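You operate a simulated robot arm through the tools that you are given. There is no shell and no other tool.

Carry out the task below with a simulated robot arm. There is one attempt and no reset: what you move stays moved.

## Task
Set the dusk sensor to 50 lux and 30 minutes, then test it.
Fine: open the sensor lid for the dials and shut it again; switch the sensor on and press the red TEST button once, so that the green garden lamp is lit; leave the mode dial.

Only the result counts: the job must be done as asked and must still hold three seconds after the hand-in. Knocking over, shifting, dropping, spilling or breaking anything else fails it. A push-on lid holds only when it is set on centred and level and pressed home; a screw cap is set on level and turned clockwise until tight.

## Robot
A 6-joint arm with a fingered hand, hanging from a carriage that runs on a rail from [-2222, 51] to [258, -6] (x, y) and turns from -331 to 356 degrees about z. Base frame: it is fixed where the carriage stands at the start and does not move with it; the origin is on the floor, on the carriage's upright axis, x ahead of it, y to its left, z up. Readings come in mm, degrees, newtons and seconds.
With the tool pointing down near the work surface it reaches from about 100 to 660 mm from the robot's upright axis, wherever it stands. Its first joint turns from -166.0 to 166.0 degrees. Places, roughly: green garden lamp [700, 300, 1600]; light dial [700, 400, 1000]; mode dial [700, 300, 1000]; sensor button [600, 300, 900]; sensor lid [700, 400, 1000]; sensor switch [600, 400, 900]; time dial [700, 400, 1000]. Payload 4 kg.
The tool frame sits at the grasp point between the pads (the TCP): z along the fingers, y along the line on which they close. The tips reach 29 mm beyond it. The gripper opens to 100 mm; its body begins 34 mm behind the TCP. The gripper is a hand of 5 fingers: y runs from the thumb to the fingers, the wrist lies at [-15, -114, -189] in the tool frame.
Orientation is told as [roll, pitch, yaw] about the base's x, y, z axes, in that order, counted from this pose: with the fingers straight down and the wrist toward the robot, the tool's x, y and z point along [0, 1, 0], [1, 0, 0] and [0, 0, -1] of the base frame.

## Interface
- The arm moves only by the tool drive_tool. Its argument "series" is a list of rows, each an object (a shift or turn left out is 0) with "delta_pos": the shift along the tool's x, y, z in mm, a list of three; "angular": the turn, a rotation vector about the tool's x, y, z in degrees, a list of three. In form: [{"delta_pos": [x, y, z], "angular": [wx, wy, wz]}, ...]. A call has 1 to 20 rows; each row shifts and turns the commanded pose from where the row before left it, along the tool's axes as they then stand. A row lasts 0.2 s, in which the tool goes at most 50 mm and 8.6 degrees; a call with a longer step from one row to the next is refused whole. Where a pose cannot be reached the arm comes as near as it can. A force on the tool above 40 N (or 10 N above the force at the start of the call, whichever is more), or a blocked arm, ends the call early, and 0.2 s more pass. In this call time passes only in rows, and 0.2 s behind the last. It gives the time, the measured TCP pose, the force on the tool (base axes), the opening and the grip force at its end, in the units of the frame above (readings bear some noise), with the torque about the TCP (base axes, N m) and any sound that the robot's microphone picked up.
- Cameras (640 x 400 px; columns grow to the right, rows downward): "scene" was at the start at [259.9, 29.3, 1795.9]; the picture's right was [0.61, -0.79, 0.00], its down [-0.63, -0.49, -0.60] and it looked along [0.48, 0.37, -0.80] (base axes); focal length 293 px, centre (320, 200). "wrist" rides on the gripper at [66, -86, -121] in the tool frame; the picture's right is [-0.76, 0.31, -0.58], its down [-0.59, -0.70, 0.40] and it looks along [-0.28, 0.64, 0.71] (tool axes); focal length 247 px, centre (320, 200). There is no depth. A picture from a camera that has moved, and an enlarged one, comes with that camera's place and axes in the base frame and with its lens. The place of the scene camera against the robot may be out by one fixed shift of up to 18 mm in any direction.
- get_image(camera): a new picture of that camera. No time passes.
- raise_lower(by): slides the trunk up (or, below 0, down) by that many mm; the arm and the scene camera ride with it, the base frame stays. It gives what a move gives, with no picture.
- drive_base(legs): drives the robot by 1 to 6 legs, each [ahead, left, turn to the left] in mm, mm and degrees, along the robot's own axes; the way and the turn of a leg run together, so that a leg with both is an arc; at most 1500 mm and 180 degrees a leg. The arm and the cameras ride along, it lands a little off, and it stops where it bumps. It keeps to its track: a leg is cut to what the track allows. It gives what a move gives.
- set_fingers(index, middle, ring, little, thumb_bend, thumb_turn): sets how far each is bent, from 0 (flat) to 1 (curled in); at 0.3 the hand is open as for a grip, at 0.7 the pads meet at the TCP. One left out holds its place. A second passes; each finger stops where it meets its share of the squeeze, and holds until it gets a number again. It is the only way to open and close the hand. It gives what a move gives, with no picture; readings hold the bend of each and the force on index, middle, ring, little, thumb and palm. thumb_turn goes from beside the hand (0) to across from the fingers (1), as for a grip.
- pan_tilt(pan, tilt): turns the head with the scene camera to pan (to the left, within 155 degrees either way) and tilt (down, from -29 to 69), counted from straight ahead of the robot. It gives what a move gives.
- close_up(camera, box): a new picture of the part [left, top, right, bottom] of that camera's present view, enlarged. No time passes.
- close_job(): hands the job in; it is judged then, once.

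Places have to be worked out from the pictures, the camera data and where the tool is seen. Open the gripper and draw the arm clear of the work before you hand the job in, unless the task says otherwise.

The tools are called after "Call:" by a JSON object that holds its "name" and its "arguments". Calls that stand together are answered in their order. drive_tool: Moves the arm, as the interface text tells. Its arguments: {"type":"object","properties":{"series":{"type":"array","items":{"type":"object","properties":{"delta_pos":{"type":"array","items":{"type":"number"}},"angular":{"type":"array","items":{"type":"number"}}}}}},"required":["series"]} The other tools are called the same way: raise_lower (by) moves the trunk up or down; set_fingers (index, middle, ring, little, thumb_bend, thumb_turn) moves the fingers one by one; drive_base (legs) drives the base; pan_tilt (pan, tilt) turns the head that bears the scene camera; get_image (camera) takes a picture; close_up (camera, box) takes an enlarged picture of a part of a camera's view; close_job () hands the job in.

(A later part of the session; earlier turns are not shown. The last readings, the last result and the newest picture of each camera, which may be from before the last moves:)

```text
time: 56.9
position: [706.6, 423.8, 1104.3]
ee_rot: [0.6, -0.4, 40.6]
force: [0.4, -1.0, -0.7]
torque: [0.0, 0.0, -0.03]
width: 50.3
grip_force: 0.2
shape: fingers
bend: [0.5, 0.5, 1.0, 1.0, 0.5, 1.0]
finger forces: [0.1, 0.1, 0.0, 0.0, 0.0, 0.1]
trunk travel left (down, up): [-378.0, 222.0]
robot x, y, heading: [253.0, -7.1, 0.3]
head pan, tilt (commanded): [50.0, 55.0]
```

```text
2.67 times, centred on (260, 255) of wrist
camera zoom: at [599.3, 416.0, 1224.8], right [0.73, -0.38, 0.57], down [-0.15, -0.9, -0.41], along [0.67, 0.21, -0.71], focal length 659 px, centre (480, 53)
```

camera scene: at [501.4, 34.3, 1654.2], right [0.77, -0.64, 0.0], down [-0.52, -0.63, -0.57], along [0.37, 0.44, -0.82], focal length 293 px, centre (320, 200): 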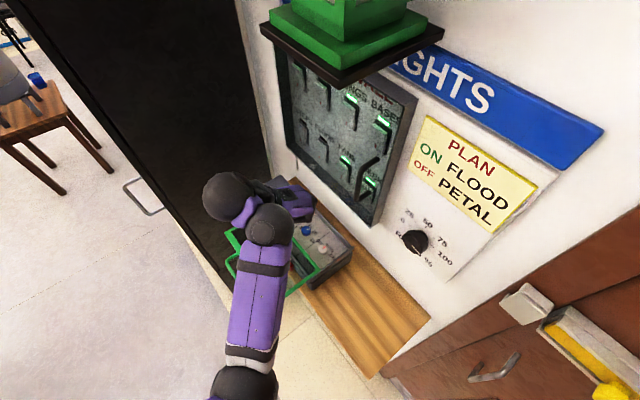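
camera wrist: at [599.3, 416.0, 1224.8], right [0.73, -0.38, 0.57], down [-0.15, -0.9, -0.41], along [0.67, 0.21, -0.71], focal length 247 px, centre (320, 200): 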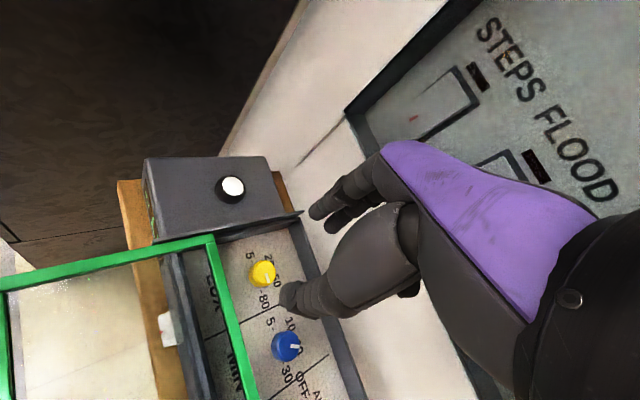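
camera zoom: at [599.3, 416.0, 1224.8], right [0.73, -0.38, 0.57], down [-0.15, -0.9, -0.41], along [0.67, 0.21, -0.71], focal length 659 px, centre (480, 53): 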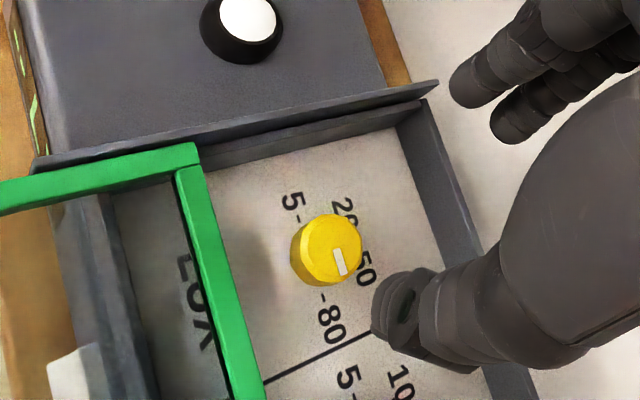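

Inner left wall is at y≈463 and the lid's rear edge at x≈668.5, both ~38–40 mm from the yellow dial, so yaw ≈ 35–60° is the usable range. I narrow the opening to 0.55, set yaw ≈35°, and lower with the trunk.

Call:
{"name": "set_fingers", "arguments": {"index": 0.55, "middle": 0.55, "thumb_bend": 0.55}}

Call:
{"name": "drive_tool", "arguments": {"series": [{"delta_pos": [0, -0.5, 0], "angular": [0, 0, 5.6]}]}}

Call:
{"name": "raise_lower", "arguments": {"by": -60}}

Call:
{"name": "close_up", "arguments": {"camera": "wrist", "box": [160, 150, 400, 330]}}

```text
time: 57.9
position: [706.1, 423.1, 1105.0]
ee_rot: [0.6, -0.5, 40.7]
force: [0.6, -0.3, -0.4]
torque: [-0.01, 0.0, 0.04]
width: 38.0
grip_force: 0.1
shape: fingers
bend: [0.55, 0.55, 1.0, 1.0, 0.55, 1.0]
finger forces: [0.0, 0.0, 0.1, 0.1, 0.0, 0.0]
trunk travel left (down, up): [-378.0, 222.0]
robot x, y, heading: [254.6, -9.1, 0.3]
head pan, tilt (commanded): [50.0, 55.0]
```

```text
time: 58.3
position: [707.0, 428.9, 1106.5]
ee_rot: [0.7, -0.2, 37.8]
force: [-0.1, 0.8, -0.4]
torque: [0.0, -0.01, 0.0]
width: 38.3
grip_force: 0.1
shape: fingers
bend: [0.55, 0.55, 1.0, 1.0, 0.55, 1.0]
finger forces: [0.0, 0.0, 0.0, 0.0, 0.0, 0.1]
out of reach, approached as far as the arm can: row 1
trunk travel left (down, up): [-378.0, 222.0]
robot x, y, heading: [255.4, -3.7, 0.3]
head pan, tilt (commanded): [50.0, 55.0]
```

```text
time: 59.3
position: [707.4, 428.5, 1046.7]
ee_rot: [0.6, -0.4, 37.8]
force: [-0.2, 0.2, 0.3]
torque: [0.03, 0.0, -0.01]
width: 37.9
grip_force: 0.2
shape: fingers
bend: [0.55, 0.55, 1.0, 1.0, 0.55, 1.0]
finger forces: [0.0, 0.0, 0.0, 0.0, 0.0, 0.0]
trunk travel left (down, up): [-318.0, 282.0]
robot x, y, heading: [255.7, -4.5, 0.0]
head pan, tilt (commanded): [50.0, 55.0]
```

```text
2.22 times, centred on (280, 240) of wrist
camera zoom: at [599.2, 425.9, 1167.5], right [0.71, -0.42, 0.57], down [-0.2, -0.89, -0.41], along [0.68, 0.18, -0.71], focal length 549 px, centre (409, 111)
```

zoom: 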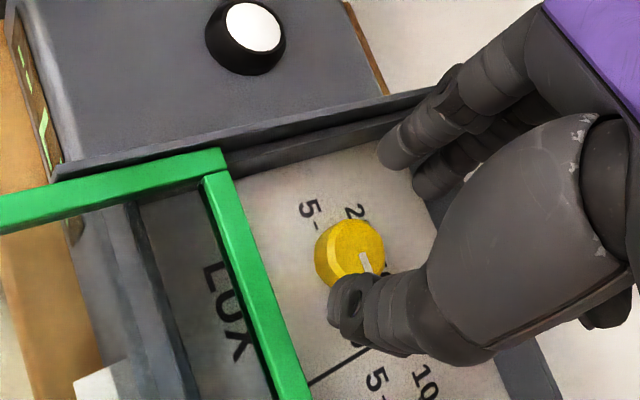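

Yaw below ~40° is limited here, so I use 43° and correct the position over the dial.

Call:
{"name": "drive_tool", "arguments": {"series": [{"delta_pos": [-3.3, -3.9, 0], "angular": [0, 0, -5.2]}]}}

Call:
{"name": "close_up", "arguments": {"camera": "wrist", "box": [160, 150, 400, 330]}}

```text
time: 59.7
position: [707.6, 427.7, 1048.7]
ee_rot: [0.7, -0.4, 40.9]
force: [-0.4, 0.2, 0.4]
torque: [0.02, 0.0, 0.01]
width: 38.0
grip_force: 0.0
shape: fingers
bend: [0.55, 0.55, 1.0, 1.0, 0.55, 1.0]
finger forces: [0.0, 0.0, 0.0, 0.0, 0.1, 0.1]
out of reach, approached as far as the arm can: row 1
trunk travel left (down, up): [-318.0, 282.0]
robot x, y, heading: [253.8, -4.0, 0.1]
head pan, tilt (commanded): [50.0, 55.0]
```

```text
2.22 times, centred on (280, 240) of wrist
camera zoom: at [600.3, 419.4, 1169.7], right [0.73, -0.38, 0.57], down [-0.15, -0.9, -0.41], along [0.67, 0.21, -0.71], focal length 549 px, centre (409, 111)
```

zoom: 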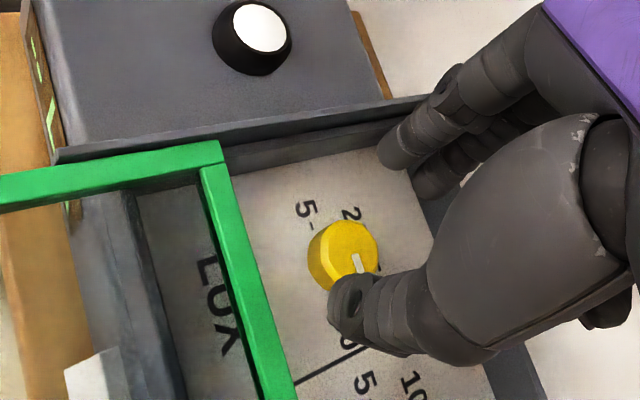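

Still at the wrist limit; I turn the yaw up to ~50° while correcting position.

Call:
{"name": "drive_tool", "arguments": {"series": [{"delta_pos": [0, 0, 0], "angular": [0, 0, -8]}, {"delta_pos": [-3, -3.2, 0], "angular": [0, 0, -2]}]}}

Call:
{"name": "close_up", "arguments": {"camera": "wrist", "box": [160, 150, 400, 330]}}

```text
time: 60.3
position: [713.1, 424.5, 1055.4]
ee_rot: [0.4, -0.2, 46.3]
force: [-1.0, 0.0, -0.2]
torque: [-0.03, 0.02, -0.01]
width: 38.1
grip_force: 0.2
shape: fingers
bend: [0.55, 0.55, 1.0, 1.0, 0.55, 1.0]
finger forces: [0.0, 0.1, 0.1, 0.0, 0.0, 0.0]
out of reach, approached as far as the arm can: row 1
trunk travel left (down, up): [-318.0, 282.0]
robot x, y, heading: [255.2, -5.8, 0.3]
head pan, tilt (commanded): [50.0, 55.0]
```

```text
2.22 times, centred on (280, 240) of wrist
camera zoom: at [607.0, 406.4, 1175.5], right [0.76, -0.31, 0.57], down [-0.06, -0.91, -0.41], along [0.65, 0.27, -0.71], focal length 549 px, centre (409, 111)
```

zoom: 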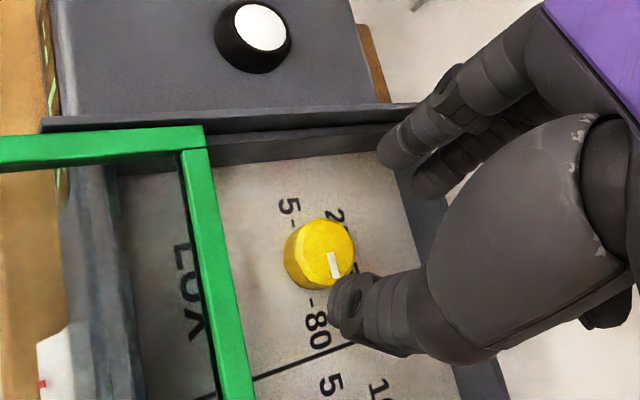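

The solver is pushing up, suggesting the wrist should be higher relative to the trunk. I lift the arm 50 mm (correcting position), to later lower with the trunk.

Call:
{"name": "drive_tool", "arguments": {"series": [{"delta_pos": [0, -3, -20]}, {"delta_pos": [2, -2, -20]}, {"delta_pos": [2, 0, -20]}]}}

```text
time: 61.1
position: [707.5, 422.1, 1115.1]
ee_rot: [0.3, -0.3, 46.1]
force: [-0.4, -0.4, 0.2]
torque: [0.01, 0.01, -0.02]
width: 38.0
grip_force: 0.0
shape: fingers
bend: [0.55, 0.55, 1.0, 1.0, 0.55, 1.0]
finger forces: [0.0, 0.0, 0.0, 0.0, 0.0, 0.0]
trunk travel left (down, up): [-318.0, 282.0]
robot x, y, heading: [254.9, -4.3, 0.3]
head pan, tilt (commanded): [50.0, 55.0]
```

Tracking is clean here. I test the yaw range for the turning stroke (to ~70° and back) at this height.

Call:
{"name": "drive_tool", "arguments": {"series": [{"angular": [0, 0, -8]}, {"angular": [0, 0, -8]}, {"angular": [0, 0, -8]}, {"angular": [0, 0, -8]}, {"angular": [0, 0, -8]}]}}

Call:
{"name": "drive_tool", "arguments": {"series": [{"angular": [0, 0, 8]}, {"angular": [0, 0, 8]}, {"angular": [0, 0, 8]}, {"angular": [0, 0, 8]}, {"angular": [0, 0, 8]}, {"angular": [0, 0, 8]}]}}

```text
time: 61.7
position: [708.6, 424.0, 1115.4]
ee_rot: [1.5, -0.5, 59.7]
force: [13.4, 38.8, -3.2]
torque: [-5.17, 1.56, -3.5]
width: 37.8
grip_force: 0.1
shape: fingers
bend: [0.55, 0.55, 1.0, 1.0, 0.55, 1.0]
finger forces: [0.1, 0.0, 0.1, 0.1, 0.0, 0.1]
trunk travel left (down, up): [-318.0, 282.0]
robot x, y, heading: [252.1, -3.5, 0.4]
head pan, tilt (commanded): [50.0, 55.0]
stopped in row 3: the force on the tool passed its limit at 316 N (the readings are from after the stop); the commanded pose is now the measured one
```

```text
time: 63.1
position: [709.5, 422.5, 1116.2]
ee_rot: [1.3, 0.6, 11.9]
force: [-0.3, -0.4, 0.0]
torque: [0.0, -0.02, 0.02]
width: 38.0
grip_force: 0.0
shape: fingers
bend: [0.55, 0.55, 1.0, 1.0, 0.55, 1.0]
finger forces: [0.0, 0.0, 0.0, 0.0, 0.1, 0.0]
trunk travel left (down, up): [-318.0, 282.0]
robot x, y, heading: [260.2, -2.6, -0.1]
head pan, tilt (commanded): [50.0, 55.0]
```

A collision occurred during the turn (316 N) – the knuckle side of the hand probably met the wall panel. I look at the scene at once to see what was touched.

Call:
{"name": "get_image", "arguments": {"camera": "scene"}}

Call:
{"name": "get_image", "arguments": {"camera": "wrist"}}

```text
taken
camera scene: at [501.5, 34.3, 1594.2], right [0.77, -0.64, 0.0], down [-0.52, -0.63, -0.57], along [0.37, 0.44, -0.82], focal length 293 px, centre (320, 200)
```

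scene: 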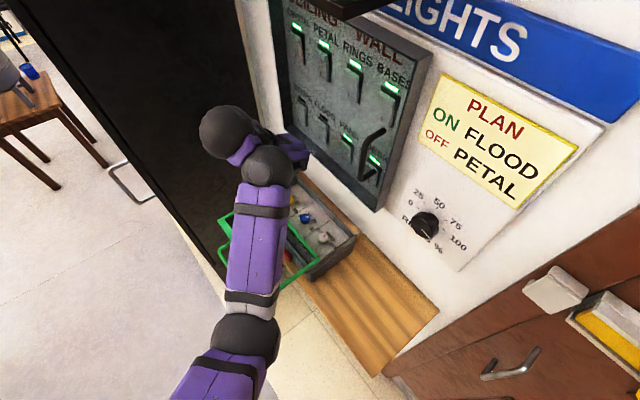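

```text
taken
camera wrist: at [613.7, 467.4, 1238.7], right [0.47, -0.69, 0.56], down [-0.57, -0.71, -0.4], along [0.67, -0.13, -0.73], focal length 247 px, centre (320, 200)
```

wrist: 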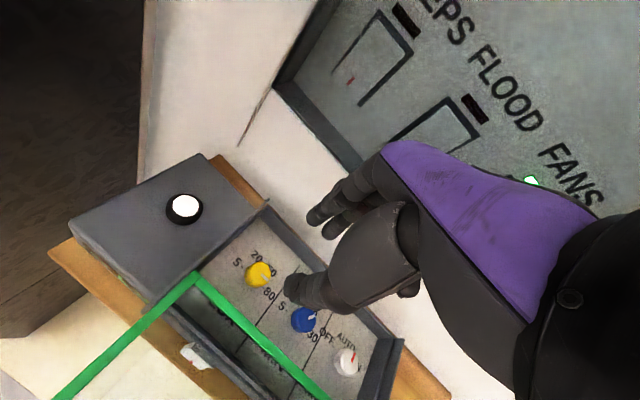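

The panel switches are unchanged; the torque readings point to the camera pod meeting the arm's own link at yaw ≈60°, so I keep yaw below ~52°. I set yaw ≈30° over the yellow dial.

Call:
{"name": "drive_tool", "arguments": {"series": [{"angular": [0, 0, -8]}, {"angular": [0, 0, -8]}, {"delta_pos": [2, -2, 0], "angular": [0, 0, -2]}]}}

Call:
{"name": "set_fingers", "arguments": {"index": 0.55, "middle": 0.55, "thumb_bend": 0.57}}

Call:
{"name": "close_up", "arguments": {"camera": "wrist", "box": [160, 180, 400, 360]}}

```text
time: 63.9
position: [706.3, 424.1, 1116.2]
ee_rot: [1.4, 0.4, 30.1]
force: [0.1, 0.0, -0.1]
torque: [-0.01, 0.02, -0.03]
width: 37.9
grip_force: 0.1
shape: fingers
bend: [0.55, 0.55, 1.0, 1.0, 0.55, 1.0]
finger forces: [0.0, 0.0, 0.1, 0.0, 0.0, 0.0]
trunk travel left (down, up): [-318.0, 282.0]
robot x, y, heading: [252.7, -7.9, 0.1]
head pan, tilt (commanded): [50.0, 55.0]
```

```text
time: 64.9
position: [706.8, 424.9, 1115.8]
ee_rot: [1.3, 0.3, 30.1]
force: [-0.4, 0.5, -0.8]
torque: [-0.03, 0.0, -0.01]
width: 36.9
grip_force: 0.1
shape: fingers
bend: [0.55, 0.55, 1.0, 1.0, 0.56, 1.0]
finger forces: [0.0, 0.1, 0.1, 0.0, 0.1, 0.0]
trunk travel left (down, up): [-318.0, 282.0]
robot x, y, heading: [255.6, -6.4, 0.3]
head pan, tilt (commanded): [50.0, 55.0]
```

```text
2.22 times, centred on (280, 270) of wrist
camera zoom: at [601.6, 435.9, 1238.4], right [0.65, -0.51, 0.56], down [-0.32, -0.85, -0.41], along [0.68, 0.09, -0.72], focal length 549 px, centre (409, 44)
```

zoom: 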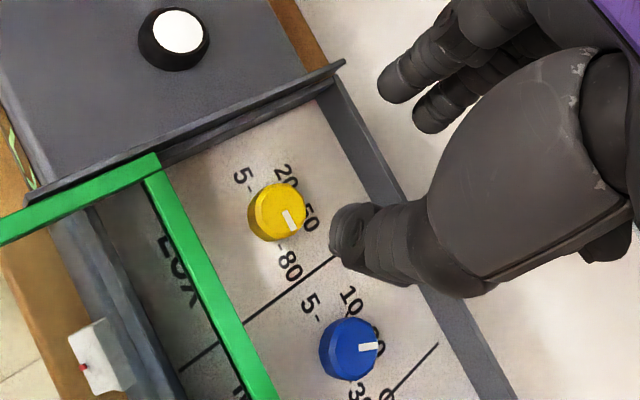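

Centred over yellow at yaw 30°. I lower with the trunk in two steps toward TCP z ≈ 1020.

Call:
{"name": "raise_lower", "arguments": {"by": -65}}

Call:
{"name": "close_up", "arguments": {"camera": "wrist", "box": [160, 150, 400, 330]}}

```text
time: 66.0
position: [706.5, 424.6, 1051.7]
ee_rot: [1.3, 0.2, 30.1]
force: [-0.3, -0.4, -0.4]
torque: [-0.02, 0.01, -0.02]
width: 36.7
grip_force: 0.1
shape: fingers
bend: [0.55, 0.55, 1.0, 1.0, 0.56, 1.0]
finger forces: [0.0, 0.0, 0.1, 0.0, 0.1, 0.0]
trunk travel left (down, up): [-253.0, 347.0]
robot x, y, heading: [253.2, -2.8, 0.5]
head pan, tilt (commanded): [50.0, 55.0]
```

```text
2.22 times, centred on (280, 240) of wrist
camera zoom: at [601.7, 435.9, 1173.4], right [0.65, -0.51, 0.56], down [-0.32, -0.85, -0.41], along [0.69, 0.09, -0.72], focal length 549 px, centre (409, 111)
```

zoom: 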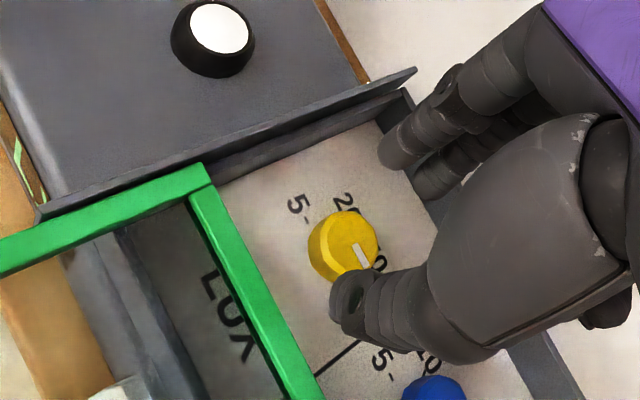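

Dial is centred between the pads within ~2–3 mm. I lower the remaining ~31 mm.

Call:
{"name": "raise_lower", "arguments": {"by": -22}}

Call:
{"name": "drive_tool", "arguments": {"series": [{"delta_pos": [1, 1, 5]}, {"delta_pos": [0, 0, 4]}]}}

Call:
{"name": "close_up", "arguments": {"camera": "wrist", "box": [160, 150, 400, 330]}}

```text
time: 66.7
position: [707.1, 424.5, 1028.3]
ee_rot: [1.4, 0.2, 30.2]
force: [0.6, -0.1, 0.5]
torque: [-0.02, 0.0, -0.04]
width: 36.8
grip_force: 0.1
shape: fingers
bend: [0.55, 0.55, 1.0, 1.0, 0.56, 1.0]
finger forces: [0.0, 0.1, 0.0, 0.0, 0.0, 0.0]
trunk travel left (down, up): [-231.0, 369.0]
robot x, y, heading: [252.7, -4.2, 0.3]
head pan, tilt (commanded): [50.0, 55.0]
```

```text
time: 67.3
position: [706.4, 427.0, 1018.6]
ee_rot: [1.5, 0.3, 30.1]
force: [0.4, 0.4, -0.6]
torque: [0.05, 0.0, 0.0]
width: 36.5
grip_force: 0.1
shape: fingers
bend: [0.55, 0.55, 1.0, 1.0, 0.56, 1.0]
finger forces: [0.0, 0.1, 0.0, 0.0, 0.0, 0.0]
trunk travel left (down, up): [-231.0, 369.0]
robot x, y, heading: [253.6, -5.3, 0.2]
head pan, tilt (commanded): [50.0, 55.0]
```

```text
2.22 times, centred on (280, 240) of wrist
camera zoom: at [601.8, 437.8, 1142.9], right [0.65, -0.51, 0.56], down [-0.32, -0.85, -0.41], along [0.69, 0.09, -0.72], focal length 549 px, centre (409, 111)
```

zoom: 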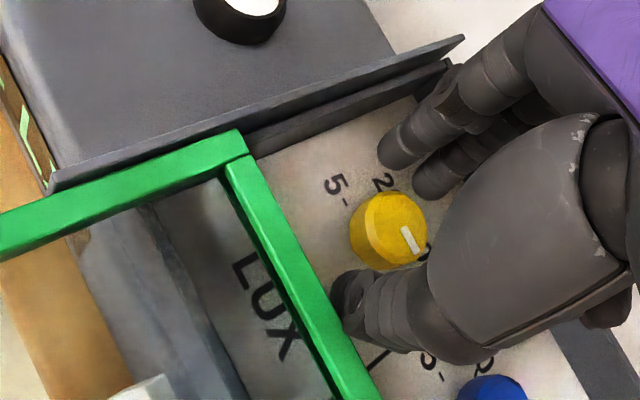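

No contact and the dial sits midway between fingers and thumb. I close to grip.

Call:
{"name": "set_fingers", "arguments": {"index": 0.68, "middle": 0.68, "thumb_bend": 0.68}}

Call:
{"name": "close_up", "arguments": {"camera": "wrist", "box": [160, 150, 400, 330]}}

```text
time: 68.3
position: [707.3, 427.2, 1020.0]
ee_rot: [1.4, 0.3, 30.1]
force: [3.0, 2.3, -1.7]
torque: [0.06, -0.06, 0.04]
width: 15.9
grip_force: 5.1
shape: fingers
bend: [0.65, 0.63, 1.0, 1.0, 0.65, 1.0]
finger forces: [2.9, 4.1, 0.0, 0.1, 3.2, 0.0]
trunk travel left (down, up): [-231.0, 369.0]
robot x, y, heading: [256.6, -5.5, -0.0]
head pan, tilt (commanded): [50.0, 55.0]
```

```text
2.22 times, centred on (280, 240) of wrist
camera zoom: at [602.1, 438.2, 1143.1], right [0.65, -0.51, 0.56], down [-0.32, -0.85, -0.41], along [0.69, 0.09, -0.72], focal length 549 px, centre (409, 111)
```

zoom: 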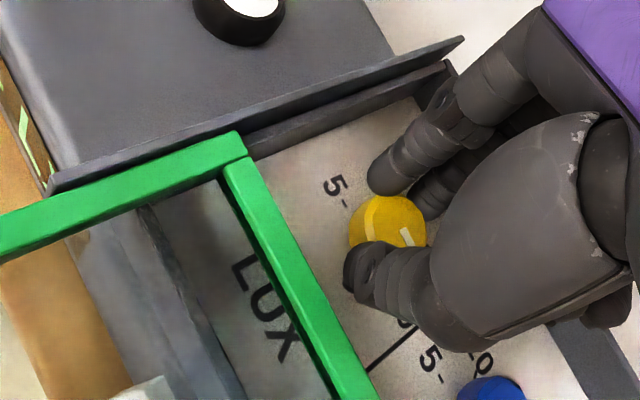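

Gripped with light force. I squeeze a bit more, then turn 22° counter-clockwise.

Call:
{"name": "set_fingers", "arguments": {"index": 0.75, "middle": 0.73, "thumb_bend": 0.75}}

Call:
{"name": "drive_tool", "arguments": {"series": [{"angular": [0, 0, -5]}, {"angular": [0, 0, -5]}, {"angular": [0, 0, -6]}, {"angular": [0, 0, -6]}]}}

Call:
{"name": "close_up", "arguments": {"camera": "wrist", "box": [160, 150, 400, 330]}}

```text
time: 69.3
position: [706.4, 427.4, 1020.3]
ee_rot: [1.4, 0.3, 30.2]
force: [5.7, 4.1, -5.8]
torque: [0.1, -0.09, 0.06]
width: 14.0
grip_force: 12.7
shape: fingers
bend: [0.73, 0.63, 1.0, 1.0, 0.67, 1.0]
finger forces: [7.6, 8.4, 0.0, 0.0, 9.6, 0.1]
trunk travel left (down, up): [-231.0, 369.0]
robot x, y, heading: [252.1, -5.3, 0.1]
head pan, tilt (commanded): [50.0, 55.0]
```

```text
time: 70.3
position: [706.9, 425.5, 1020.4]
ee_rot: [1.5, -0.3, 52.1]
force: [2.2, 1.6, -2.9]
torque: [0.0, -0.01, 0.0]
width: 13.9
grip_force: 12.4
shape: fingers
bend: [0.73, 0.64, 1.0, 1.0, 0.67, 1.0]
finger forces: [6.8, 6.9, 0.0, 0.0, 11.0, 0.1]
trunk travel left (down, up): [-231.0, 369.0]
robot x, y, heading: [255.3, -6.7, 0.1]
head pan, tilt (commanded): [50.0, 55.0]
```

```text
2.22 times, centred on (280, 240) of wrist
camera zoom: at [604.8, 396.9, 1141.7], right [0.8, -0.23, 0.56], down [0.03, -0.91, -0.42], along [0.61, 0.35, -0.72], focal length 549 px, centre (409, 111)
```

zoom: 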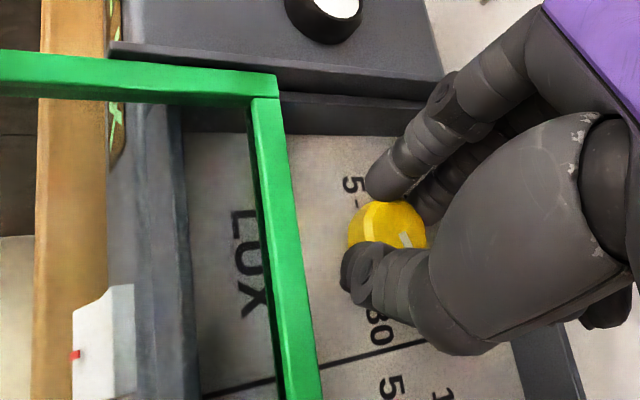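

The dial turned along with the hand. I release, look at the pointer, and go back for another stroke.

Call:
{"name": "set_fingers", "arguments": {"index": 0.55, "middle": 0.55, "thumb_bend": 0.56}}

Call:
{"name": "drive_tool", "arguments": {"series": [{"angular": [0, 0, 6]}, {"angular": [0, 0, 8]}, {"angular": [0, 0, 8]}]}}

Call:
{"name": "close_up", "arguments": {"camera": "wrist", "box": [240, 180, 360, 270]}}

```text
time: 71.3
position: [707.3, 425.7, 1020.0]
ee_rot: [1.4, -0.2, 52.0]
force: [-0.7, -0.2, 0.6]
torque: [-0.01, 0.03, -0.02]
width: 36.1
grip_force: 0.1
shape: fingers
bend: [0.55, 0.55, 1.0, 1.0, 0.56, 1.0]
finger forces: [0.0, 0.0, 0.0, 0.1, 0.0, 0.0]
trunk travel left (down, up): [-231.0, 369.0]
robot x, y, heading: [255.9, -7.9, 0.0]
head pan, tilt (commanded): [50.0, 55.0]
```

```text
time: 72.1
position: [706.6, 425.9, 1019.6]
ee_rot: [1.4, 0.4, 30.0]
force: [-0.9, 0.2, -0.4]
torque: [-0.02, 0.03, -0.03]
width: 35.7
grip_force: 0.1
shape: fingers
bend: [0.55, 0.55, 1.0, 1.0, 0.56, 1.0]
finger forces: [0.0, 0.0, 0.1, 0.1, 0.1, 0.1]
trunk travel left (down, up): [-231.0, 369.0]
robot x, y, heading: [252.6, -5.2, 0.1]
head pan, tilt (commanded): [50.0, 55.0]
```

```text
4.44 times, centred on (300, 225) of wrist
camera zoom: at [601.8, 437.8, 1142.4], right [0.65, -0.51, 0.56], down [-0.32, -0.85, -0.41], along [0.69, 0.09, -0.72], focal length 1098 px, centre (409, 89)
```

zoom: 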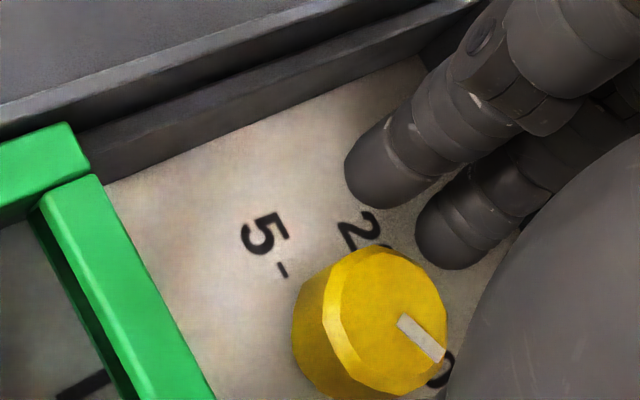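

The pointer is now around 65–70°. Second stroke: grip and turn another 22°.

Call:
{"name": "set_fingers", "arguments": {"index": 0.75, "middle": 0.73, "thumb_bend": 0.75}}

Call:
{"name": "drive_tool", "arguments": {"series": [{"angular": [0, 0, -5]}, {"angular": [0, 0, -5]}, {"angular": [0, 0, -6]}, {"angular": [0, 0, -6]}]}}

Call:
{"name": "set_fingers", "arguments": {"index": 0.55, "middle": 0.55, "thumb_bend": 0.56}}

Call:
{"name": "drive_tool", "arguments": {"series": [{"angular": [0, 0, 6]}, {"angular": [0, 0, 8]}, {"angular": [0, 0, 8]}]}}

Call:
{"name": "close_up", "arguments": {"camera": "wrist", "box": [240, 180, 360, 270]}}

Call:
{"name": "get_image", "arguments": {"camera": "scene"}}

```text
time: 73.1
position: [706.8, 426.5, 1020.7]
ee_rot: [1.4, 0.2, 30.1]
force: [5.6, 3.4, -7.1]
torque: [0.1, -0.09, 0.04]
width: 14.1
grip_force: 11.7
shape: fingers
bend: [0.73, 0.63, 1.0, 1.0, 0.66, 1.0]
finger forces: [7.9, 8.2, 0.1, 0.0, 8.1, 0.0]
trunk travel left (down, up): [-231.0, 369.0]
robot x, y, heading: [254.2, -6.0, 0.4]
head pan, tilt (commanded): [50.0, 55.0]
```

```text
time: 74.1
position: [706.0, 425.3, 1020.3]
ee_rot: [1.5, -0.2, 52.2]
force: [2.4, 1.9, -5.1]
torque: [0.01, -0.03, 0.0]
width: 13.6
grip_force: 12.1
shape: fingers
bend: [0.73, 0.64, 1.0, 1.0, 0.66, 1.0]
finger forces: [7.1, 7.8, 0.0, 0.0, 8.7, 0.0]
trunk travel left (down, up): [-231.0, 369.0]
robot x, y, heading: [255.3, -6.6, 0.2]
head pan, tilt (commanded): [50.0, 55.0]
```

```text
time: 75.1
position: [706.2, 427.3, 1018.9]
ee_rot: [1.4, -0.3, 52.1]
force: [-0.4, 0.2, 0.1]
torque: [0.01, -0.01, 0.0]
width: 36.0
grip_force: 0.0
shape: fingers
bend: [0.55, 0.55, 1.0, 1.0, 0.56, 1.0]
finger forces: [0.1, 0.0, 0.0, 0.0, 0.1, 0.0]
trunk travel left (down, up): [-231.0, 369.0]
robot x, y, heading: [254.6, -1.6, 0.1]
head pan, tilt (commanded): [50.0, 55.0]
```

```text
time: 75.9
position: [707.8, 425.2, 1021.2]
ee_rot: [1.3, 0.3, 30.0]
force: [0.5, -0.5, -0.6]
torque: [-0.01, 0.01, 0.01]
width: 35.9
grip_force: 0.1
shape: fingers
bend: [0.55, 0.55, 1.0, 1.0, 0.56, 1.0]
finger forces: [0.0, 0.0, 0.0, 0.1, 0.0, 0.0]
trunk travel left (down, up): [-231.0, 369.0]
robot x, y, heading: [254.2, -6.6, 0.2]
head pan, tilt (commanded): [50.0, 55.0]
```

```text
4.44 times, centred on (300, 225) of wrist
camera zoom: at [602.3, 437.6, 1142.6], right [0.65, -0.51, 0.56], down [-0.32, -0.85, -0.41], along [0.69, 0.09, -0.72], focal length 1098 px, centre (409, 89)
```

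zoom: 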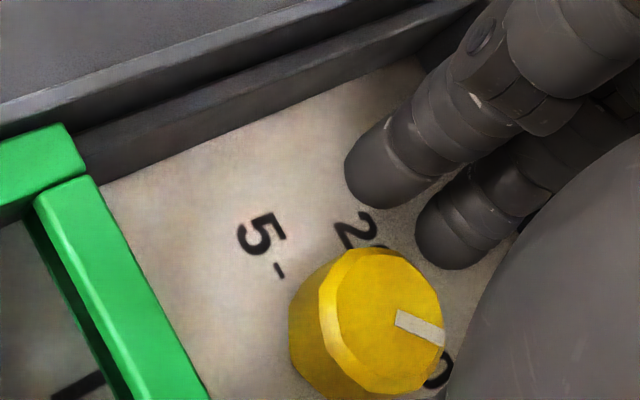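

```text
taken
camera scene: at [501.5, 34.4, 1507.3], right [0.77, -0.64, 0.0], down [-0.52, -0.63, -0.57], along [0.37, 0.44, -0.82], focal length 293 px, centre (320, 200)
```

scene: 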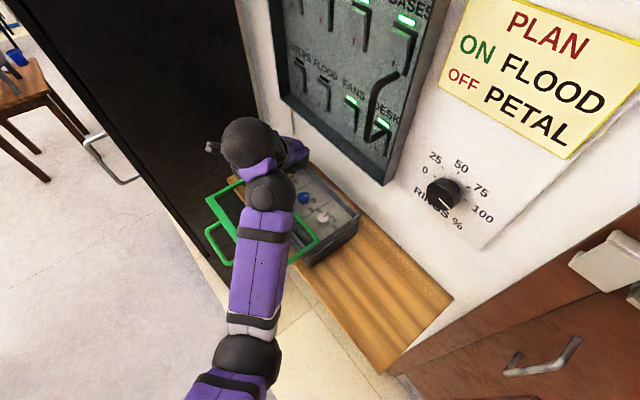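

Pointer now at about 51°; each 22° stroke gives roughly 18°. One more stroke of ~21°.

Call:
{"name": "set_fingers", "arguments": {"index": 0.75, "middle": 0.73, "thumb_bend": 0.75}}

Call:
{"name": "drive_tool", "arguments": {"series": [{"angular": [0, 0, -5]}, {"angular": [0, 0, -5]}, {"angular": [0, 0, -6]}, {"angular": [0, 0, -5]}]}}

Call:
{"name": "set_fingers", "arguments": {"index": 0.55, "middle": 0.55, "thumb_bend": 0.56}}

Call:
{"name": "drive_tool", "arguments": {"series": [{"angular": [0, 0, 5]}, {"angular": [0, 0, 8]}, {"angular": [0, 0, 8]}]}}

Call:
{"name": "close_up", "arguments": {"camera": "wrist", "box": [240, 180, 360, 270]}}

```text
time: 76.9
position: [708.0, 425.9, 1019.4]
ee_rot: [1.5, 0.4, 30.1]
force: [5.7, 2.7, -6.2]
torque: [0.07, -0.12, 0.03]
width: 14.5
grip_force: 12.3
shape: fingers
bend: [0.73, 0.64, 1.0, 1.0, 0.66, 1.0]
finger forces: [8.1, 7.9, 0.0, 0.0, 9.2, 0.0]
trunk travel left (down, up): [-231.0, 369.0]
robot x, y, heading: [255.6, -7.6, 0.2]
head pan, tilt (commanded): [50.0, 55.0]
```

```text
time: 77.9
position: [707.1, 425.6, 1019.6]
ee_rot: [1.5, -0.2, 51.1]
force: [5.3, 3.1, -5.0]
torque: [0.01, -0.08, 0.03]
width: 14.2
grip_force: 12.4
shape: fingers
bend: [0.73, 0.64, 1.0, 1.0, 0.66, 1.0]
finger forces: [7.1, 7.6, 0.0, 0.0, 9.7, 0.0]
trunk travel left (down, up): [-231.0, 369.0]
robot x, y, heading: [254.0, -5.1, 0.1]
head pan, tilt (commanded): [50.0, 55.0]
```

```text
time: 78.9
position: [706.4, 425.5, 1020.6]
ee_rot: [1.4, -0.2, 51.2]
force: [0.3, -0.7, 0.1]
torque: [0.0, -0.02, 0.05]
width: 35.8
grip_force: 0.1
shape: fingers
bend: [0.55, 0.55, 1.0, 1.0, 0.56, 1.0]
finger forces: [0.0, 0.0, 0.0, 0.0, 0.0, 0.1]
trunk travel left (down, up): [-231.0, 369.0]
robot x, y, heading: [256.3, -4.5, 0.2]
head pan, tilt (commanded): [50.0, 55.0]
```

```text
time: 79.7
position: [706.9, 425.3, 1020.3]
ee_rot: [1.4, 0.3, 30.1]
force: [0.3, 0.3, 0.6]
torque: [0.01, -0.02, 0.0]
width: 36.0
grip_force: 0.1
shape: fingers
bend: [0.55, 0.55, 1.0, 1.0, 0.56, 1.0]
finger forces: [0.0, 0.1, 0.0, 0.0, 0.1, 0.0]
trunk travel left (down, up): [-231.0, 369.0]
robot x, y, heading: [255.2, -7.3, 0.2]
head pan, tilt (commanded): [50.0, 55.0]
```

```text
4.44 times, centred on (300, 225) of wrist
camera zoom: at [601.9, 436.8, 1142.6], right [0.65, -0.51, 0.56], down [-0.32, -0.85, -0.41], along [0.69, 0.09, -0.72], focal length 1098 px, centre (409, 89)
```

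zoom: 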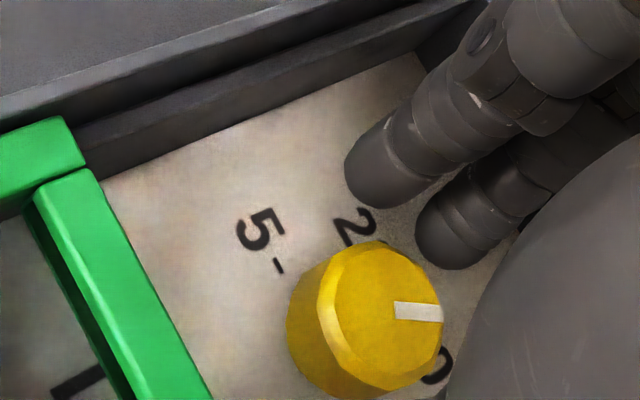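

That gives ~34° – right at the 50 mark. I raise the hand and verify from a wider view.

Call:
{"name": "raise_lower", "arguments": {"by": 90}}

Call:
{"name": "drive_tool", "arguments": {"series": [{"delta_pos": [-20, -15, 0]}, {"delta_pos": [-20, -15, 0]}, {"delta_pos": [-18, -5, 0]}]}}

Call:
{"name": "get_image", "arguments": {"camera": "wrist"}}

```text
time: 80.9
position: [706.7, 424.1, 1109.1]
ee_rot: [1.4, 0.3, 30.1]
force: [-0.1, 0.1, -0.3]
torque: [-0.02, 0.0, 0.01]
width: 36.3
grip_force: 0.2
shape: fingers
bend: [0.55, 0.55, 1.0, 1.0, 0.56, 1.0]
finger forces: [0.0, 0.0, 0.0, 0.0, 0.1, 0.1]
trunk travel left (down, up): [-321.0, 279.0]
robot x, y, heading: [254.8, -7.1, 0.1]
head pan, tilt (commanded): [50.0, 55.0]
```

```text
time: 81.7
position: [705.3, 357.0, 1109.1]
ee_rot: [1.3, 0.2, 30.0]
force: [-0.2, 0.4, -0.3]
torque: [0.01, -0.01, -0.04]
width: 36.0
grip_force: 0.1
shape: fingers
bend: [0.55, 0.55, 1.0, 1.0, 0.56, 1.0]
finger forces: [0.1, 0.1, 0.0, 0.0, 0.1, 0.0]
trunk travel left (down, up): [-321.0, 279.0]
robot x, y, heading: [257.4, -6.4, -0.0]
head pan, tilt (commanded): [50.0, 55.0]
```

```text
taken
camera wrist: at [600.2, 368.2, 1231.5], right [0.65, -0.51, 0.56], down [-0.32, -0.85, -0.41], along [0.68, 0.09, -0.72], focal length 247 px, centre (320, 200)
```

wrist: 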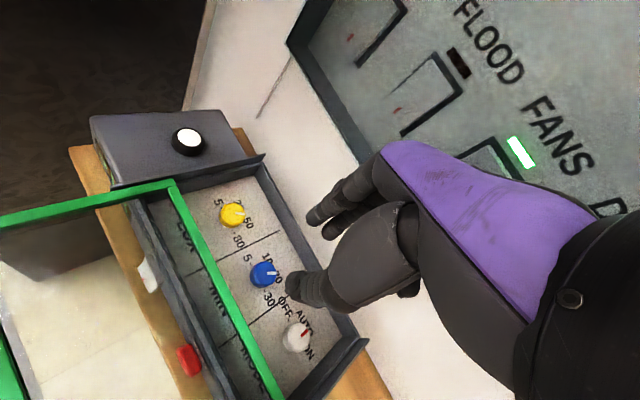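

Call:
{"name": "close_up", "arguments": {"camera": "wrist", "box": [190, 170, 350, 290]}}

```text
3.33 times, centred on (270, 230) of wrist
camera zoom: at [600.2, 368.2, 1231.5], right [0.65, -0.51, 0.56], down [-0.32, -0.85, -0.41], along [0.68, 0.09, -0.72], focal length 823 px, centre (487, 100)
```

zoom: 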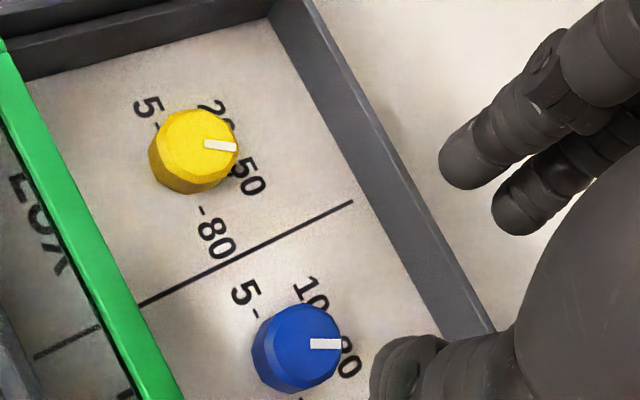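

Yellow now points in the same direction as blue (which sits on its third mark), i.e. at 50. Next blue: I turn the hand to yaw ≈48° above the blue dial for a clockwise stroke.

Call:
{"name": "drive_tool", "arguments": {"series": [{"delta_pos": [1, 0, 0], "angular": [0, 0, -6]}, {"angular": [0, 0, -6]}, {"angular": [0, 0, -5]}]}}

Call:
{"name": "raise_lower", "arguments": {"by": -60}}

Call:
{"name": "close_up", "arguments": {"camera": "wrist", "box": [160, 150, 400, 330]}}

```text
time: 82.5
position: [705.2, 357.7, 1109.2]
ee_rot: [1.5, -0.1, 47.1]
force: [0.1, -0.3, 0.8]
torque: [0.03, 0.0, 0.02]
width: 36.3
grip_force: 0.1
shape: fingers
bend: [0.55, 0.55, 1.0, 1.0, 0.56, 1.0]
finger forces: [0.0, 0.0, 0.1, 0.0, 0.1, 0.0]
trunk travel left (down, up): [-321.0, 279.0]
robot x, y, heading: [254.8, -6.8, 0.0]
head pan, tilt (commanded): [50.0, 55.0]
```

```text
time: 83.5
position: [705.3, 358.6, 1048.5]
ee_rot: [1.5, -0.1, 47.1]
force: [-0.5, 0.1, -0.7]
torque: [0.02, 0.01, -0.01]
width: 35.7
grip_force: 0.0
shape: fingers
bend: [0.55, 0.55, 1.0, 1.0, 0.56, 1.0]
finger forces: [0.1, 0.1, 0.0, 0.0, 0.1, 0.1]
trunk travel left (down, up): [-261.0, 339.0]
robot x, y, heading: [256.4, -5.8, 0.3]
head pan, tilt (commanded): [50.0, 55.0]
```

```text
2.22 times, centred on (280, 240) of wrist
camera zoom: at [600.6, 337.5, 1170.8], right [0.77, -0.3, 0.56], down [-0.05, -0.91, -0.41], along [0.63, 0.29, -0.72], focal length 549 px, centre (409, 111)
```

zoom: 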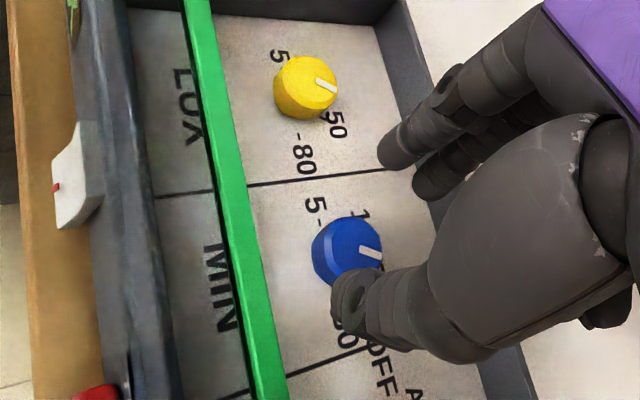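

Well aligned over the blue dial. I lower to grip height.

Call:
{"name": "raise_lower", "arguments": {"by": -28}}

Call:
{"name": "close_up", "arguments": {"camera": "wrist", "box": [160, 150, 400, 330]}}

```text
time: 84.2
position: [704.5, 358.6, 1020.6]
ee_rot: [1.4, -0.2, 47.2]
force: [-0.4, 0.2, 0.0]
torque: [0.02, -0.03, 0.04]
width: 36.1
grip_force: 0.0
shape: fingers
bend: [0.55, 0.55, 1.0, 1.0, 0.56, 1.0]
finger forces: [0.0, 0.0, 0.0, 0.0, 0.0, 0.0]
trunk travel left (down, up): [-233.0, 367.0]
robot x, y, heading: [252.2, -5.3, 0.2]
head pan, tilt (commanded): [50.0, 55.0]
```

```text
2.22 times, centred on (280, 240) of wrist
camera zoom: at [600.6, 337.5, 1142.7], right [0.77, -0.3, 0.56], down [-0.05, -0.91, -0.41], along [0.63, 0.29, -0.72], focal length 549 px, centre (409, 111)
```

zoom: 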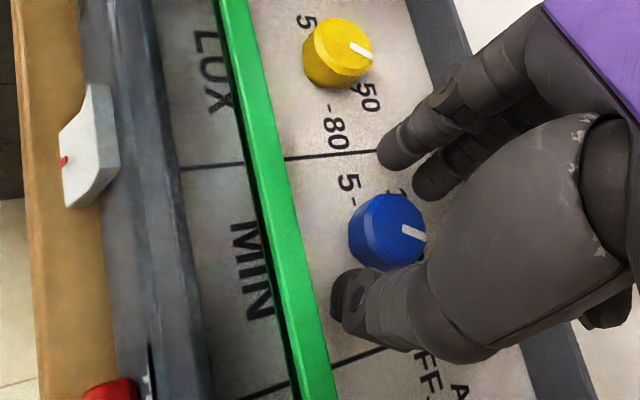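

The blue dial is between the pads. I grip and turn 26° clockwise, release, and look.

Call:
{"name": "set_fingers", "arguments": {"index": 0.75, "middle": 0.73, "thumb_bend": 0.75}}

Call:
{"name": "drive_tool", "arguments": {"series": [{"angular": [0, 0, 5]}, {"angular": [0, 0, 5]}, {"angular": [0, 0, 5]}, {"angular": [0, 0, 5]}, {"angular": [0, 0, 5]}]}}

Call:
{"name": "set_fingers", "arguments": {"index": 0.55, "middle": 0.55, "thumb_bend": 0.56}}

Call:
{"name": "close_up", "arguments": {"camera": "wrist", "box": [240, 180, 360, 270]}}

```text
time: 85.2
position: [704.3, 359.0, 1020.0]
ee_rot: [1.4, -0.1, 47.1]
force: [5.1, 3.7, -5.0]
torque: [0.09, -0.09, 0.04]
width: 13.6
grip_force: 12.3
shape: fingers
bend: [0.73, 0.64, 1.0, 1.0, 0.66, 1.0]
finger forces: [6.9, 7.8, 0.0, 0.0, 9.5, 0.0]
trunk travel left (down, up): [-233.0, 367.0]
robot x, y, heading: [253.9, -6.2, 0.2]
head pan, tilt (commanded): [50.0, 55.0]
```

```text
time: 86.4
position: [706.1, 358.8, 1021.3]
ee_rot: [1.4, 0.5, 22.0]
force: [8.2, 7.0, -6.0]
torque: [0.18, -0.19, 0.03]
width: 13.5
grip_force: 12.3
shape: fingers
bend: [0.73, 0.63, 1.0, 1.0, 0.67, 1.0]
finger forces: [8.9, 8.3, 0.1, 0.0, 7.9, 0.0]
trunk travel left (down, up): [-233.0, 367.0]
robot x, y, heading: [252.7, -4.8, 0.2]
head pan, tilt (commanded): [50.0, 55.0]
```

```text
time: 87.4
position: [704.1, 357.3, 1020.3]
ee_rot: [1.4, 0.5, 22.1]
force: [0.5, -0.9, 0.7]
torque: [0.02, 0.0, 0.01]
width: 36.0
grip_force: 0.0
shape: fingers
bend: [0.55, 0.55, 1.0, 1.0, 0.56, 1.0]
finger forces: [0.0, 0.0, 0.0, 0.0, 0.7, 0.1]
trunk travel left (down, up): [-233.0, 367.0]
robot x, y, heading: [255.6, -5.1, 0.2]
head pan, tilt (commanded): [50.0, 55.0]
```

```text
4.44 times, centred on (300, 225) of wrist
camera zoom: at [603.1, 384.3, 1143.5], right [0.58, -0.6, 0.56], down [-0.44, -0.8, -0.41], along [0.69, -0.01, -0.72], focal length 1098 px, centre (409, 89)
```

zoom: 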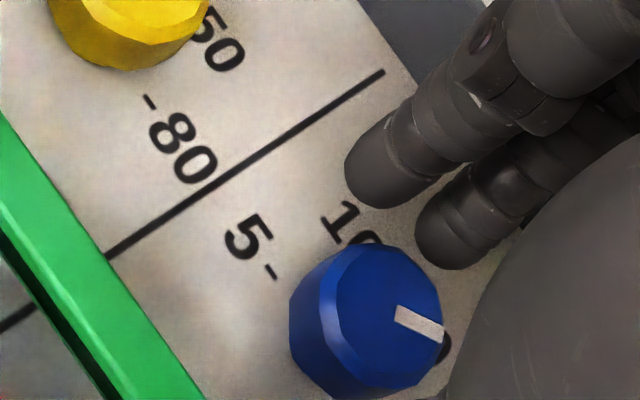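

Blue moved from ~34° to ~59°. I rotate back and make a second 25° stroke.

Call:
{"name": "drive_tool", "arguments": {"series": [{"delta_pos": [0.5, 0.5, 0], "angular": [0, 0, -8]}, {"angular": [0, 0, -8]}, {"angular": [0, 0, -8]}]}}

Call:
{"name": "set_fingers", "arguments": {"index": 0.75, "middle": 0.73, "thumb_bend": 0.75}}

Call:
{"name": "drive_tool", "arguments": {"series": [{"angular": [0, 0, 5]}, {"angular": [0, 0, 5]}, {"angular": [0, 0, 5]}, {"angular": [0, 0, 5]}, {"angular": [0, 0, 4]}]}}

Call:
{"name": "set_fingers", "arguments": {"index": 0.55, "middle": 0.55, "thumb_bend": 0.56}}

Call:
{"name": "close_up", "arguments": {"camera": "wrist", "box": [240, 180, 360, 270]}}

```text
time: 88.2
position: [705.8, 359.5, 1021.0]
ee_rot: [1.6, -0.2, 46.2]
force: [-0.3, -0.2, -0.6]
torque: [0.01, -0.01, -0.01]
width: 36.0
grip_force: 0.1
shape: fingers
bend: [0.55, 0.55, 1.0, 1.0, 0.56, 1.0]
finger forces: [0.0, 0.1, 0.0, 0.0, 0.1, 0.0]
trunk travel left (down, up): [-233.0, 367.0]
robot x, y, heading: [253.9, -6.2, 0.2]
head pan, tilt (commanded): [50.0, 55.0]
```

```text
time: 89.2
position: [704.7, 358.9, 1020.7]
ee_rot: [1.5, -0.1, 46.2]
force: [2.3, 2.9, -4.6]
torque: [0.05, -0.02, 0.03]
width: 13.7
grip_force: 12.5
shape: fingers
bend: [0.73, 0.64, 1.0, 1.0, 0.66, 1.0]
finger forces: [6.5, 7.5, 0.0, 0.0, 10.0, 0.0]
trunk travel left (down, up): [-233.0, 367.0]
robot x, y, heading: [253.8, -2.9, 0.3]
head pan, tilt (commanded): [50.0, 55.0]
```

```text
time: 90.4
position: [706.8, 358.7, 1021.3]
ee_rot: [1.4, 0.3, 22.0]
force: [6.6, 6.3, -5.8]
torque: [0.17, -0.19, 0.03]
width: 13.6
grip_force: 12.4
shape: fingers
bend: [0.73, 0.63, 1.0, 1.0, 0.66, 1.0]
finger forces: [9.2, 7.8, 0.1, 0.1, 8.3, 0.2]
trunk travel left (down, up): [-233.0, 367.0]
robot x, y, heading: [253.1, -4.3, 0.3]
head pan, tilt (commanded): [50.0, 55.0]
```

```text
time: 91.4
position: [704.5, 358.3, 1020.5]
ee_rot: [1.5, 0.5, 22.1]
force: [0.6, -0.4, 0.0]
torque: [-0.01, 0.02, -0.02]
width: 35.9
grip_force: 0.4
shape: fingers
bend: [0.55, 0.55, 1.0, 1.0, 0.56, 1.0]
finger forces: [0.0, 0.0, 0.0, 0.0, 0.2, 0.0]
trunk travel left (down, up): [-233.0, 367.0]
robot x, y, heading: [250.4, -5.1, 0.2]
head pan, tilt (commanded): [50.0, 55.0]
```

```text
4.44 times, centred on (300, 225) of wrist
camera zoom: at [603.4, 384.6, 1143.3], right [0.58, -0.6, 0.56], down [-0.44, -0.8, -0.41], along [0.69, -0.01, -0.72], focal length 1098 px, centre (409, 89)
```

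zoom: 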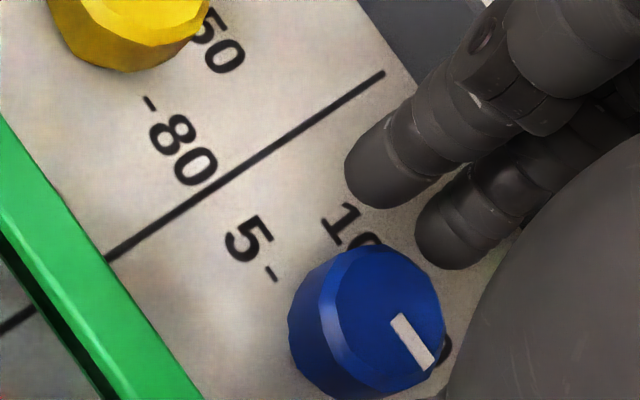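

The blue pointer now reads about 98°, near the 30 mark. I raise the hand and check from above.

Call:
{"name": "raise_lower", "arguments": {"by": 90}}

Call:
{"name": "close_up", "arguments": {"camera": "wrist", "box": [190, 170, 350, 290]}}

```text
time: 92.7
position: [705.3, 358.3, 1110.6]
ee_rot: [1.3, 0.5, 22.1]
force: [0.7, -0.3, -0.1]
torque: [-0.03, -0.02, 0.0]
width: 36.2
grip_force: 0.1
shape: fingers
bend: [0.55, 0.55, 1.0, 1.0, 0.56, 1.0]
finger forces: [0.0, 0.0, 0.1, 0.0, 0.0, 0.0]
trunk travel left (down, up): [-323.0, 277.0]
robot x, y, heading: [253.4, -10.5, 0.2]
head pan, tilt (commanded): [50.0, 55.0]
```

```text
3.33 times, centred on (270, 230) of wrist
camera zoom: at [603.4, 384.5, 1233.3], right [0.58, -0.6, 0.56], down [-0.44, -0.8, -0.41], along [0.69, -0.01, -0.72], focal length 823 px, centre (487, 100)
```

zoom: 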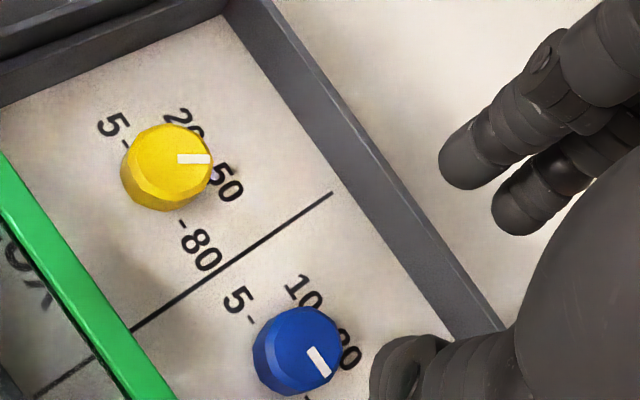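

Yellow reads ~33° and blue ~96°. I back off 70 mm to see blue's "-30" tick unobstructed.

Call:
{"name": "drive_base", "arguments": {"legs": [[-70, 0, 0]]}}

Call:
{"name": "get_image", "arguments": {"camera": "wrist"}}

```text
time: 93.7
position: [635.8, 360.6, 1112.2]
ee_rot: [1.4, 0.5, 22.2]
force: [0.3, 0.5, 0.6]
torque: [0.02, 0.02, -0.02]
width: 36.0
grip_force: 0.0
shape: fingers
bend: [0.55, 0.55, 1.0, 1.0, 0.56, 1.0]
finger forces: [0.0, 0.0, 0.0, 0.1, 0.0, 0.0]
trunk travel left (down, up): [-323.0, 277.0]
robot x, y, heading: [185.1, -5.7, 0.3]
head pan, tilt (commanded): [50.0, 55.0]
```

```text
taken
camera wrist: at [533.6, 386.6, 1233.3], right [0.58, -0.6, 0.56], down [-0.44, -0.8, -0.41], along [0.69, -0.01, -0.72], focal length 247 px, centre (320, 200)
```

wrist: 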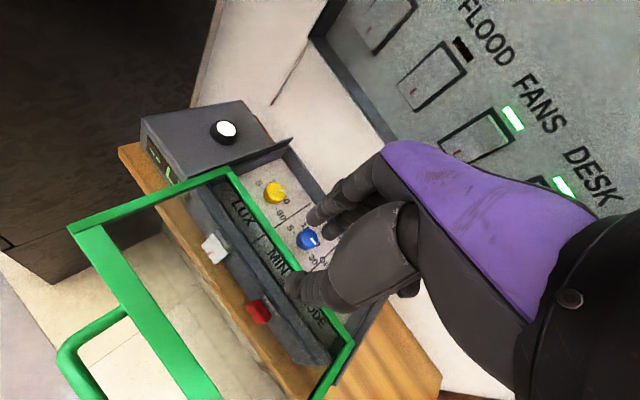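

Call:
{"name": "close_up", "arguments": {"camera": "wrist", "box": [250, 165, 350, 275]}}

Call:
{"name": "close_up", "arguments": {"camera": "scene", "box": [270, 150, 400, 260]}}

```text
3.64 times, centred on (300, 220) of wrist
camera zoom: at [533.6, 386.6, 1233.3], right [0.58, -0.6, 0.56], down [-0.44, -0.8, -0.41], along [0.69, -0.01, -0.72], focal length 898 px, centre (393, 127)
```

zoom: 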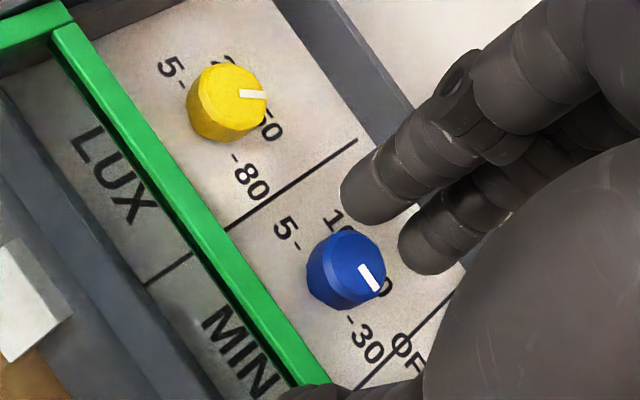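

```text
3.64 times, centred on (335, 205) of scene
camera zoom: at [432.1, 36.3, 1599.2], right [0.77, -0.64, 0.0], down [-0.52, -0.63, -0.57], along [0.37, 0.44, -0.82], focal length 1066 px, centre (266, 182)
```

zoom: 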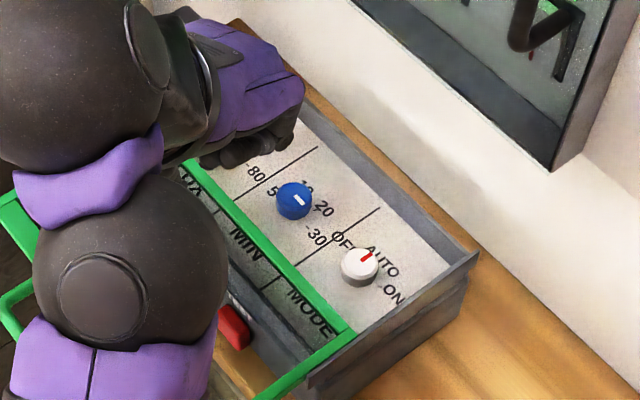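

Before closing the lid I want a less oblique view of blue's pointer versus its "-30" tick. I move ahead 40 mm and pitch the hand back so that the wrist camera looks more straight down.

Call:
{"name": "drive_base", "arguments": {"legs": [[40, 0, 0]]}}

Call:
{"name": "drive_tool", "arguments": {"series": [{"angular": [8, 0, 0]}, {"angular": [8, 0, 0]}, {"angular": [8, 0, 0]}]}}

Call:
{"name": "get_image", "arguments": {"camera": "wrist"}}

```text
time: 94.6
position: [674.9, 359.5, 1111.1]
ee_rot: [1.4, 0.5, 22.2]
force: [0.3, 0.3, -0.2]
torque: [0.0, -0.02, -0.02]
width: 36.0
grip_force: 0.1
shape: fingers
bend: [0.55, 0.55, 1.0, 1.0, 0.56, 1.0]
finger forces: [0.0, 0.1, 0.0, 0.0, 0.0, 0.0]
trunk travel left (down, up): [-323.0, 277.0]
robot x, y, heading: [224.8, -5.1, 0.4]
head pan, tilt (commanded): [50.0, 55.0]
```

```text
time: 95.4
position: [695.1, 374.1, 1089.0]
ee_rot: [1.6, 24.5, 22.8]
force: [0.7, 0.7, -0.4]
torque: [-0.03, 0.03, 0.01]
width: 35.9
grip_force: 0.2
shape: fingers
bend: [0.55, 0.55, 1.0, 1.0, 0.56, 1.0]
finger forces: [0.1, 0.0, 0.1, 0.0, 0.0, 0.0]
out of reach, approached as far as the arm can: row 2, 3
trunk travel left (down, up): [-323.0, 277.0]
robot x, y, heading: [221.0, -6.7, 0.1]
head pan, tilt (commanded): [50.0, 55.0]
```

```text
taken
camera wrist: at [646.5, 421.1, 1235.7], right [0.77, -0.51, 0.38], down [-0.52, -0.85, -0.09], along [0.36, -0.13, -0.92], focal length 247 px, centre (320, 200)
```

wrist: 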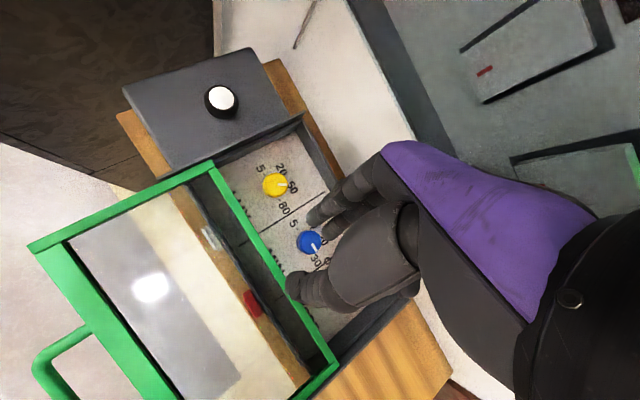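

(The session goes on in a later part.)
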